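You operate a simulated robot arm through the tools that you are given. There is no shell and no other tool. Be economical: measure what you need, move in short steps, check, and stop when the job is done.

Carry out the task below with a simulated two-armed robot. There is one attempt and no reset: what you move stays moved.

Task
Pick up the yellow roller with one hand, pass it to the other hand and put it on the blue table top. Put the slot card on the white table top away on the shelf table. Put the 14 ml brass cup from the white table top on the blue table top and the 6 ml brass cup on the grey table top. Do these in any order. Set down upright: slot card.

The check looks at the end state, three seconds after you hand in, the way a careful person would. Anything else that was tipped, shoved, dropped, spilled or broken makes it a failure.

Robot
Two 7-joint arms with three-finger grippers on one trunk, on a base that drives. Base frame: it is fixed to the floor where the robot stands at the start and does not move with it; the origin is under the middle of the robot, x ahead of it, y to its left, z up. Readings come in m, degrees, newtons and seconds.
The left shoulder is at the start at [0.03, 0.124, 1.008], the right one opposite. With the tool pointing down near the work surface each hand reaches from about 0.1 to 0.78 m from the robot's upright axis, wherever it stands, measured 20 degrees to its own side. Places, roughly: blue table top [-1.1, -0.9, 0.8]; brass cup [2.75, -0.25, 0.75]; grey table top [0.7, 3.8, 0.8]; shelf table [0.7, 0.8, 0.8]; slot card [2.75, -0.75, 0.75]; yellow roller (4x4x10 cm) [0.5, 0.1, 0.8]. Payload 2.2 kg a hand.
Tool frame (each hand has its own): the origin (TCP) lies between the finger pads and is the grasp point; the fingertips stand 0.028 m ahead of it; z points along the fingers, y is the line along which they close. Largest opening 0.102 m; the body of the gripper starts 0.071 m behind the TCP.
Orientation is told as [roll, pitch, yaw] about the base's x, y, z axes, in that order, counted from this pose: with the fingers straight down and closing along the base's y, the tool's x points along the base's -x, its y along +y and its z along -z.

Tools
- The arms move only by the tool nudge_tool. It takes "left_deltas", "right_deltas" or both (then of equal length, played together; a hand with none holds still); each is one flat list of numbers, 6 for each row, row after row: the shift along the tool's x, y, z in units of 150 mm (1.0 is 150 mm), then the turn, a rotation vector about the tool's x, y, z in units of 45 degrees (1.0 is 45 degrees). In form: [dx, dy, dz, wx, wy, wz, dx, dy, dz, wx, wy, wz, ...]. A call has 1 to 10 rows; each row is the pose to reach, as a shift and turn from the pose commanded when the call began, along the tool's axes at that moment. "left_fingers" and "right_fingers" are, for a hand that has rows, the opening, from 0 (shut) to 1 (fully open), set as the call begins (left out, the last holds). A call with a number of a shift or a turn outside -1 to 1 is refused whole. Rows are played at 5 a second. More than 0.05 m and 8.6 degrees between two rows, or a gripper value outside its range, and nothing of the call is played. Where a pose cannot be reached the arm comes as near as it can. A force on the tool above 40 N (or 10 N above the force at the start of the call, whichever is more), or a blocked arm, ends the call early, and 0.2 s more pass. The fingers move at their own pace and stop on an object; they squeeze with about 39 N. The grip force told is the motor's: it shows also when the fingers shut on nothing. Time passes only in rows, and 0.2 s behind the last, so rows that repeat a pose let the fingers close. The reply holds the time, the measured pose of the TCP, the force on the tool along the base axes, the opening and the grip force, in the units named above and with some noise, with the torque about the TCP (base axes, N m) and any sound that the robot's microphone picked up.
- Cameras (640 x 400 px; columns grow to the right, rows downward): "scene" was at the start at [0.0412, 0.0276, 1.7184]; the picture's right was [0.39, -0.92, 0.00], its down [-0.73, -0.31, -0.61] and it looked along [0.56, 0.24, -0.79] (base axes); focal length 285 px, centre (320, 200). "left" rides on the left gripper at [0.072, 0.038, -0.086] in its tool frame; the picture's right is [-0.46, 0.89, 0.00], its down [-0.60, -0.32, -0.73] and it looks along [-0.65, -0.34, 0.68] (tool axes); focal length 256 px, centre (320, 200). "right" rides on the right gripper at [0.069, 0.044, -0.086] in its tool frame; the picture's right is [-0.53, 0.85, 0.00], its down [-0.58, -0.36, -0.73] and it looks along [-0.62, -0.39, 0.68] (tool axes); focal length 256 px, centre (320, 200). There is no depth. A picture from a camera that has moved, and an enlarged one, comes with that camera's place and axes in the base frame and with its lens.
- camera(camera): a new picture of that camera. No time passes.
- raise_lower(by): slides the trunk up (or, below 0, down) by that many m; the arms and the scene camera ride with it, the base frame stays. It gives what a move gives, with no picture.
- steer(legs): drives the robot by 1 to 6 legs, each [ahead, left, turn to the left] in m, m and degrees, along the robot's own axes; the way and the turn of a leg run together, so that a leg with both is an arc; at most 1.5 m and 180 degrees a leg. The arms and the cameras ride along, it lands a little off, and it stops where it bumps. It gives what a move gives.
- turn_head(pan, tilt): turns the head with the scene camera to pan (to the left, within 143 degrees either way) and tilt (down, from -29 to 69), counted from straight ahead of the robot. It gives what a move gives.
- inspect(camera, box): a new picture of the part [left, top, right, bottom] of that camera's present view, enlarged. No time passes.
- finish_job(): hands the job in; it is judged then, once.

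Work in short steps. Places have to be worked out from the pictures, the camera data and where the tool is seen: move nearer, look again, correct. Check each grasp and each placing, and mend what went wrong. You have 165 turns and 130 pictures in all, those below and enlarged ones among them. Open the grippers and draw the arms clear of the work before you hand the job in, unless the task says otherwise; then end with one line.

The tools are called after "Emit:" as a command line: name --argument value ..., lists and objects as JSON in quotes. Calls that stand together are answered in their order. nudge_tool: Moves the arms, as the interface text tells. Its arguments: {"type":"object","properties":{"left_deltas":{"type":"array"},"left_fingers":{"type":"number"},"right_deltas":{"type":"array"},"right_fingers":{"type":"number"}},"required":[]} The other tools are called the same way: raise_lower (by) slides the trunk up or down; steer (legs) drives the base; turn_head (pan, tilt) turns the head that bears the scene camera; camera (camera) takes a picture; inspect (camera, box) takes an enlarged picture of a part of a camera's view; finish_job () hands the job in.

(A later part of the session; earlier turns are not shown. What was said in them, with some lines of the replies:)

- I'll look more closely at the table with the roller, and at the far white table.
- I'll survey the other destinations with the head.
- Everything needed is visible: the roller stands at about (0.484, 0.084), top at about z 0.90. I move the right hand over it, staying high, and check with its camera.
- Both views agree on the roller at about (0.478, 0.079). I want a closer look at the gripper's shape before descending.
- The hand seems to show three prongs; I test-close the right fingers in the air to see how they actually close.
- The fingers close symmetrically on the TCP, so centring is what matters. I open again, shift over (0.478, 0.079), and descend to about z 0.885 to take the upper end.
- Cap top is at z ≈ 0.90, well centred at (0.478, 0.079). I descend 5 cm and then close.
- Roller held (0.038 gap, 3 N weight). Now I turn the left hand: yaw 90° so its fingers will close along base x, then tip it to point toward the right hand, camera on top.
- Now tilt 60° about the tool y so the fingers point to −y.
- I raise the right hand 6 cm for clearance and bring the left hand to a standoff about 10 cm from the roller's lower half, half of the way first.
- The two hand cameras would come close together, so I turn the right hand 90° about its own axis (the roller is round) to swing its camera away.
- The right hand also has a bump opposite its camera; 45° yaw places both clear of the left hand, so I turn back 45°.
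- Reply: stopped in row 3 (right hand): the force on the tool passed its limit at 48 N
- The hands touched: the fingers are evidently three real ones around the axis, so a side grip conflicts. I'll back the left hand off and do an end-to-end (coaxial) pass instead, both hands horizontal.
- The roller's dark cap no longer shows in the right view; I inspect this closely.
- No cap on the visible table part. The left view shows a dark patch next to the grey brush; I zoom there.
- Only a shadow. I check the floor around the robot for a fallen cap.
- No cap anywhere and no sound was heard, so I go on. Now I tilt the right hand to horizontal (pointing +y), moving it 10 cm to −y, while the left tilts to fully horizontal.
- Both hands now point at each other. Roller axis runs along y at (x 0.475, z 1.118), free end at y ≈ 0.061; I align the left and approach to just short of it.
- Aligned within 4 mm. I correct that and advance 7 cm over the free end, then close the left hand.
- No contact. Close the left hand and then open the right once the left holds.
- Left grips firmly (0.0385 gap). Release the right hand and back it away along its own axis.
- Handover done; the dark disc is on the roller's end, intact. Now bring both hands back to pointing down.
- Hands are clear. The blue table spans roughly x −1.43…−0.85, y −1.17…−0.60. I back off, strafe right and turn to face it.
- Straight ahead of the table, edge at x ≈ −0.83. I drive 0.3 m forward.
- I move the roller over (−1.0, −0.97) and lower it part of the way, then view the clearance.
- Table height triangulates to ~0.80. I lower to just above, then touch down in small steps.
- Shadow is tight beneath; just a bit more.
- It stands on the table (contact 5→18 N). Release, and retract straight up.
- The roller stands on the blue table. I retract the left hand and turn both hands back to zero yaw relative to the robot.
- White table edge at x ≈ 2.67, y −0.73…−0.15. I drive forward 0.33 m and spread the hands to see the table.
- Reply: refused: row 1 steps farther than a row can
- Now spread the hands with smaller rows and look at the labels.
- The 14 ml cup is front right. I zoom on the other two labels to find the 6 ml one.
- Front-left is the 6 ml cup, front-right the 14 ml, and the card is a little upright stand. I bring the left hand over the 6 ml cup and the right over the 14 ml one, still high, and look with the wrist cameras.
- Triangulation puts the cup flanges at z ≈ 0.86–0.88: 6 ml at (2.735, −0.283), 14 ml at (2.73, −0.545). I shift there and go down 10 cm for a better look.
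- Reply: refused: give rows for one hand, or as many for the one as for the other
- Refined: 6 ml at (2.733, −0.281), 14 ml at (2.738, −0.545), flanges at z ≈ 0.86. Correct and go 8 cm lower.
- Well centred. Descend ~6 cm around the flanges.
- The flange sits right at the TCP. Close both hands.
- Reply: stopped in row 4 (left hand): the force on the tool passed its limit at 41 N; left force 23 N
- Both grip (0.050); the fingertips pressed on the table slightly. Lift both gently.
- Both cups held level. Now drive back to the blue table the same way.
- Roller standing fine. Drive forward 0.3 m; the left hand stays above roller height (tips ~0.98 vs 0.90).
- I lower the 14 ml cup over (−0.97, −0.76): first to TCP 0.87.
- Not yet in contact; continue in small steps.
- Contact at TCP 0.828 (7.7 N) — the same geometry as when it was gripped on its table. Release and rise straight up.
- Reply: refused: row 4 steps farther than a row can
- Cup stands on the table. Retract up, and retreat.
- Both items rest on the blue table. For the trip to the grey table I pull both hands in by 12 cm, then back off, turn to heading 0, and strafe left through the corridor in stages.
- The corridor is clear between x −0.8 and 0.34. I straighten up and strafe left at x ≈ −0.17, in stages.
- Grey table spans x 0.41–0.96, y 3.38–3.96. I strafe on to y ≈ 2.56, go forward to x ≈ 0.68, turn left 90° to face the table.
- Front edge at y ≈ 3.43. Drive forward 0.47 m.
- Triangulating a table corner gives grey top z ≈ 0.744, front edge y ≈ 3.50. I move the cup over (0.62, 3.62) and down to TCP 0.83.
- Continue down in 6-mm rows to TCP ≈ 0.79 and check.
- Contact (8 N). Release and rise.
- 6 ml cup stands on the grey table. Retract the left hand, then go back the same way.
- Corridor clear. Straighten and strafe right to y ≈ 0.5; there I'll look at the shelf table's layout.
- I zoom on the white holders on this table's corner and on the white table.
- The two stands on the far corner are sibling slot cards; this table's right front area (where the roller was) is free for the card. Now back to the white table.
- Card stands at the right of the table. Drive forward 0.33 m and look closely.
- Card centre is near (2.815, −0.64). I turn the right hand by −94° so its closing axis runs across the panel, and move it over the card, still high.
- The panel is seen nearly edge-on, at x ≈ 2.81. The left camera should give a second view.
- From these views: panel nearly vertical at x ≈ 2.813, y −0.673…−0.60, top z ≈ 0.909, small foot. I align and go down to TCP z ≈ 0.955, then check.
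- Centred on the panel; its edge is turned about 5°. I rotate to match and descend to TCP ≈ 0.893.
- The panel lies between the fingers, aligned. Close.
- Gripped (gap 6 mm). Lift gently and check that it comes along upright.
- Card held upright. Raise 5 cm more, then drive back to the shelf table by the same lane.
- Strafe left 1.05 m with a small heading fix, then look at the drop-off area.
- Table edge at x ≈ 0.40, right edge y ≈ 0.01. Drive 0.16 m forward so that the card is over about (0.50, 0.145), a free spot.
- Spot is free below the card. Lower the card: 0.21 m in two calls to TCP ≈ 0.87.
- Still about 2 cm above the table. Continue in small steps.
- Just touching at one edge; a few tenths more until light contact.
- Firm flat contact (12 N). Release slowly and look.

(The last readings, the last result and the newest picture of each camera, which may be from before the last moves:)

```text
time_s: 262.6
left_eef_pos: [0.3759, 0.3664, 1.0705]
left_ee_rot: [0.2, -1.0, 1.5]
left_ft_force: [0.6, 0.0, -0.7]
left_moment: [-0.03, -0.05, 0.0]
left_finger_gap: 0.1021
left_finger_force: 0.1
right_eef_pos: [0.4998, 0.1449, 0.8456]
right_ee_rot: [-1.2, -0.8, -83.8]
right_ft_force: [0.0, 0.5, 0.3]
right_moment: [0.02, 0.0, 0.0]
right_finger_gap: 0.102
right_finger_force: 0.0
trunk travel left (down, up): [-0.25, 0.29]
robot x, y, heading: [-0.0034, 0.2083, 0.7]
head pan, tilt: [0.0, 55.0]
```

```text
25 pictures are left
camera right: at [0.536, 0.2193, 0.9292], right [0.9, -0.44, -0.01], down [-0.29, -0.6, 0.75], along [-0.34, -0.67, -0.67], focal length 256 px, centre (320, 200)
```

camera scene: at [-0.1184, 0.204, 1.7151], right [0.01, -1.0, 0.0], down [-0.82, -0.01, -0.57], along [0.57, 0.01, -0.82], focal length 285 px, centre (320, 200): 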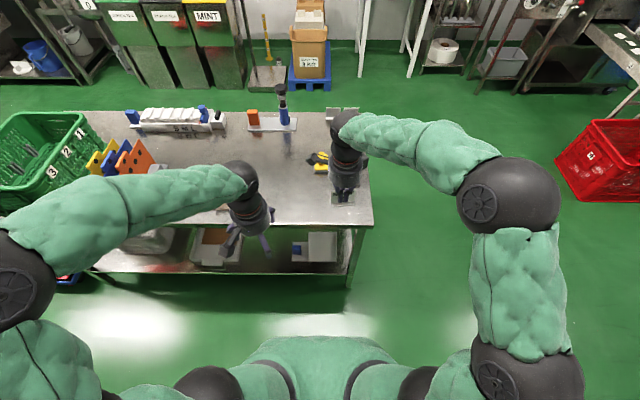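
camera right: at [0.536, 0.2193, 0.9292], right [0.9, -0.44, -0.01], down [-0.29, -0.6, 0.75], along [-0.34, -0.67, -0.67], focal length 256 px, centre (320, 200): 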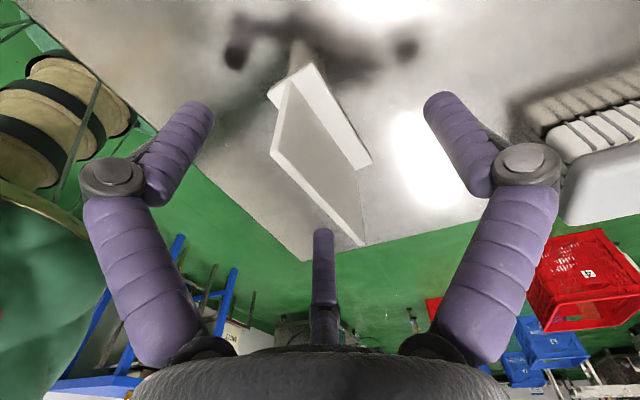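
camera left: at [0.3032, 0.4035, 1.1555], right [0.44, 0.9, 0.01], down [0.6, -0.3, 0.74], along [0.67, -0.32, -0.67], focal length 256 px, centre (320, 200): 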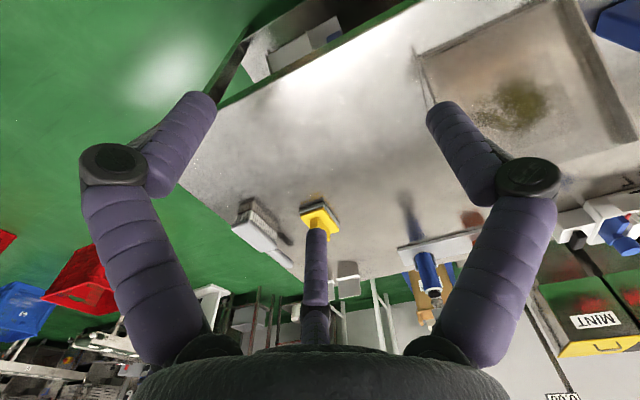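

The card stands free and upright. Rise straight up and then back off.

Emit:
nudge_tool --right_deltas '[0, 0, -0.15, 0, 0, 0, 0, 0, -0.4, 0, 0, 0, 0, 0, -0.7, 0, 0, 0, 0, 0, -1, 0, 0, 0]'

Emit:
nudge_tool --right_deltas '[0, 0, -0.2, 0, 0, 0, 0, -0.15, -0.4, 0, 0, 0]'

Emit:
steer --legs '[[-0.15, 0, 0]]'

Emit:
turn_head --pan 0 --tilt 48

Emit:
camera --camera "scene"

Emit:
camera --camera "right"

```text
time_s: 263.6
left_eef_pos: [0.3745, 0.3657, 1.0722]
left_ee_rot: [0.2, -0.9, 1.4]
left_ft_force: [-0.4, -0.7, 0.0]
left_moment: [0.0, -0.04, -0.01]
left_finger_gap: 0.1018
left_finger_force: 0.2
right_eef_pos: [0.5013, 0.1479, 0.9949]
right_ee_rot: [-1.1, -0.8, -83.9]
right_ft_force: [-0.4, 0.0, -0.5]
right_moment: [0.01, -0.02, 0.0]
right_finger_gap: 0.1022
right_finger_force: 0.0
trunk travel left (down, up): [-0.25, 0.29]
robot x, y, heading: [-0.0049, 0.2093, 0.3]
head pan, tilt: [0.0, 55.0]
```

```text
time_s: 264.2
left_eef_pos: [0.3756, 0.3667, 1.072]
left_ee_rot: [0.2, -0.9, 1.4]
left_ft_force: [-1.0, 0.1, 1.0]
left_moment: [-0.01, 0.01, 0.01]
left_finger_gap: 0.1021
left_finger_force: 0.1
right_eef_pos: [0.4781, 0.1457, 1.0547]
right_ee_rot: [-1.1, -0.8, -83.9]
right_ft_force: [-0.6, 0.6, -0.1]
right_moment: [-0.06, -0.03, -0.01]
right_finger_gap: 0.1019
right_finger_force: 0.1
trunk travel left (down, up): [-0.25, 0.29]
robot x, y, heading: [-0.0046, 0.2044, 0.9]
head pan, tilt: [0.0, 55.0]
```

```text
time_s: 265.6
left_eef_pos: [0.2211, 0.3643, 1.072]
left_ee_rot: [0.3, -1.0, 1.5]
left_ft_force: [0.3, 0.1, 0.4]
left_moment: [-0.01, -0.04, -0.04]
left_finger_gap: 0.1023
left_finger_force: 0.1
right_eef_pos: [0.3248, 0.1442, 1.0551]
right_ee_rot: [-1.0, -0.9, -84.0]
right_ft_force: [-1.0, 0.6, 0.3]
right_moment: [-0.02, -0.02, 0.01]
right_finger_gap: 0.1021
right_finger_force: 0.1
trunk travel left (down, up): [-0.25, 0.29]
robot x, y, heading: [-0.1557, 0.2079, 0.8]
head pan, tilt: [0.0, 55.0]
```

```text
time_s: 266.3
left_eef_pos: [0.2235, 0.365, 1.0714]
left_ee_rot: [0.1, -0.9, 1.5]
left_ft_force: [0.4, 0.9, -0.7]
left_moment: [0.02, -0.04, 0.03]
left_finger_gap: 0.1019
left_finger_force: 0.0
right_eef_pos: [0.3261, 0.1438, 1.0546]
right_ee_rot: [-1.1, -0.8, -83.9]
right_ft_force: [0.4, 0.7, 0.7]
right_moment: [0.01, -0.01, 0.03]
right_finger_gap: 0.1019
right_finger_force: 0.0
trunk travel left (down, up): [-0.25, 0.29]
robot x, y, heading: [-0.158, 0.2005, 1.0]
head pan, tilt: [0.0, 48.0]
```

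```text
24 pictures are left
camera scene: at [-0.1056, 0.2039, 1.7243], right [0.01, -1.0, 0.0], down [-0.74, -0.01, -0.67], along [0.67, 0.01, -0.74], focal length 285 px, centre (320, 200)
```

scene: 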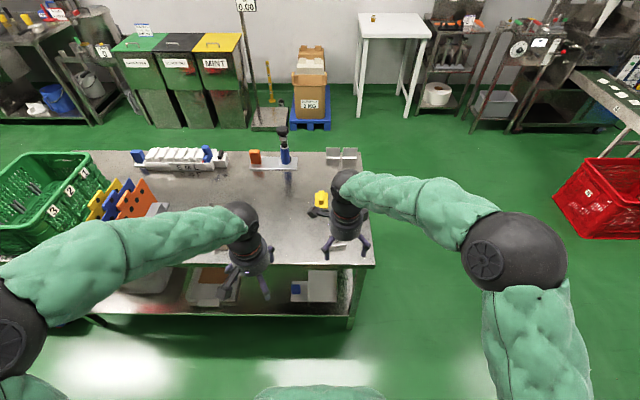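

```text
23 pictures are left
camera right: at [0.3633, 0.2182, 1.1383], right [0.9, -0.44, -0.01], down [-0.29, -0.6, 0.75], along [-0.34, -0.67, -0.67], focal length 256 px, centre (320, 200)
```

right: 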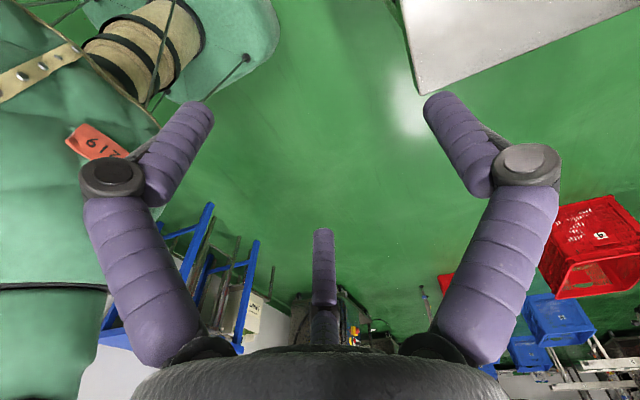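

I move the right hand aside to see the card and the rest of the table.

Emit:
nudge_tool --right_deltas '[-0.3, 0, 0, 0, 0, 0, -0.6, 0, 0, 0, 0, 0, -0.95, 0, 0, 0, 0, 0]'

Emit:
inspect --camera "scene" --box '[240, 110, 420, 270]'

```text
refused: row 3 steps farther than a row can; nothing moved
```

```text
2.50 times, centred on (330, 190) of scene
camera zoom: at [-0.1056, 0.2039, 1.7243], right [0.01, -1.0, 0.0], down [-0.74, -0.01, -0.67], along [0.67, 0.01, -0.74], focal length 712 px, centre (295, 225)
```

zoom: 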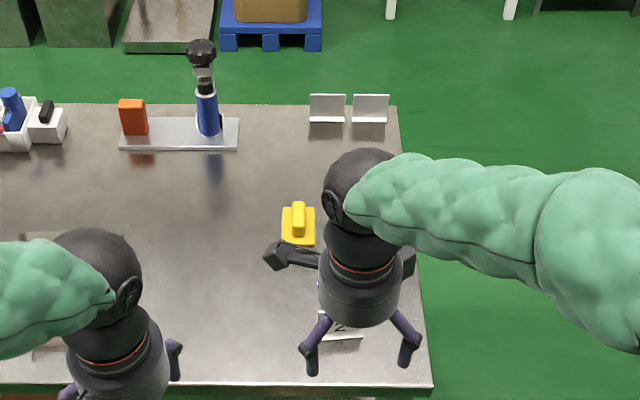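

Emit:
nudge_tool --right_deltas '[-0.3, 0, 0, 0, 0, 0, -0.6, 0, 0, 0, 0, 0, -0.9, 0, 0, 0, 0, 0]'

Emit:
inspect --camera "scene" --box '[240, 110, 420, 270]'

```text
time_s: 267.1
left_eef_pos: [0.2217, 0.3628, 1.0709]
left_ee_rot: [0.3, -1.0, 1.6]
left_ft_force: [-0.1, -1.2, -0.7]
left_moment: [0.04, 0.0, -0.01]
left_finger_gap: 0.1019
left_finger_force: 0.1
right_eef_pos: [0.3398, 0.007, 1.0539]
right_ee_rot: [-1.1, -0.7, -83.9]
right_ft_force: [0.2, 0.9, -0.1]
right_moment: [0.03, 0.02, 0.02]
right_finger_gap: 0.1017
right_finger_force: 0.0
trunk travel left (down, up): [-0.25, 0.29]
robot x, y, heading: [-0.1561, 0.2033, 0.6]
head pan, tilt: [0.0, 48.0]
```

```text
2.50 times, centred on (330, 190) of scene
camera zoom: at [-0.1062, 0.2022, 1.7243], right [0.01, -1.0, 0.0], down [-0.74, -0.01, -0.67], along [0.67, 0.01, -0.74], focal length 712 px, centre (295, 225)
```

zoom: 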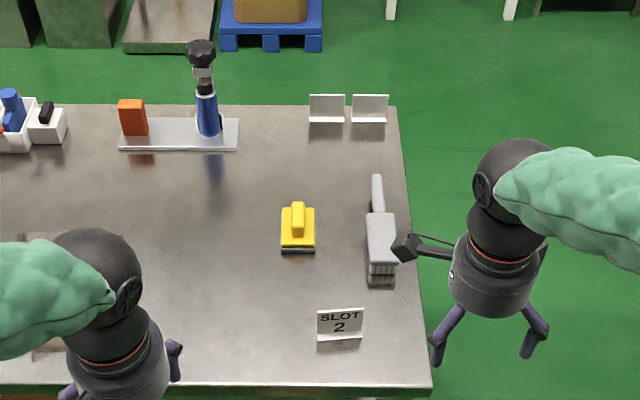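

The card stands upright on the shelf table and the neighbouring items are untouched. The roller and 14 ml cup were seen standing on the blue table, and the 6 ml cup on the grey one. Both grippers are open and clear of the work, so I hand in.

Emit:
finish_job

```text
The job is handed in.
```

The job is handed in: the roller went from the right hand to the left and stands on the blue table with the 14 ml cup, the 6 ml cup is on the grey table, and the slot card stands upright on the shelf table.
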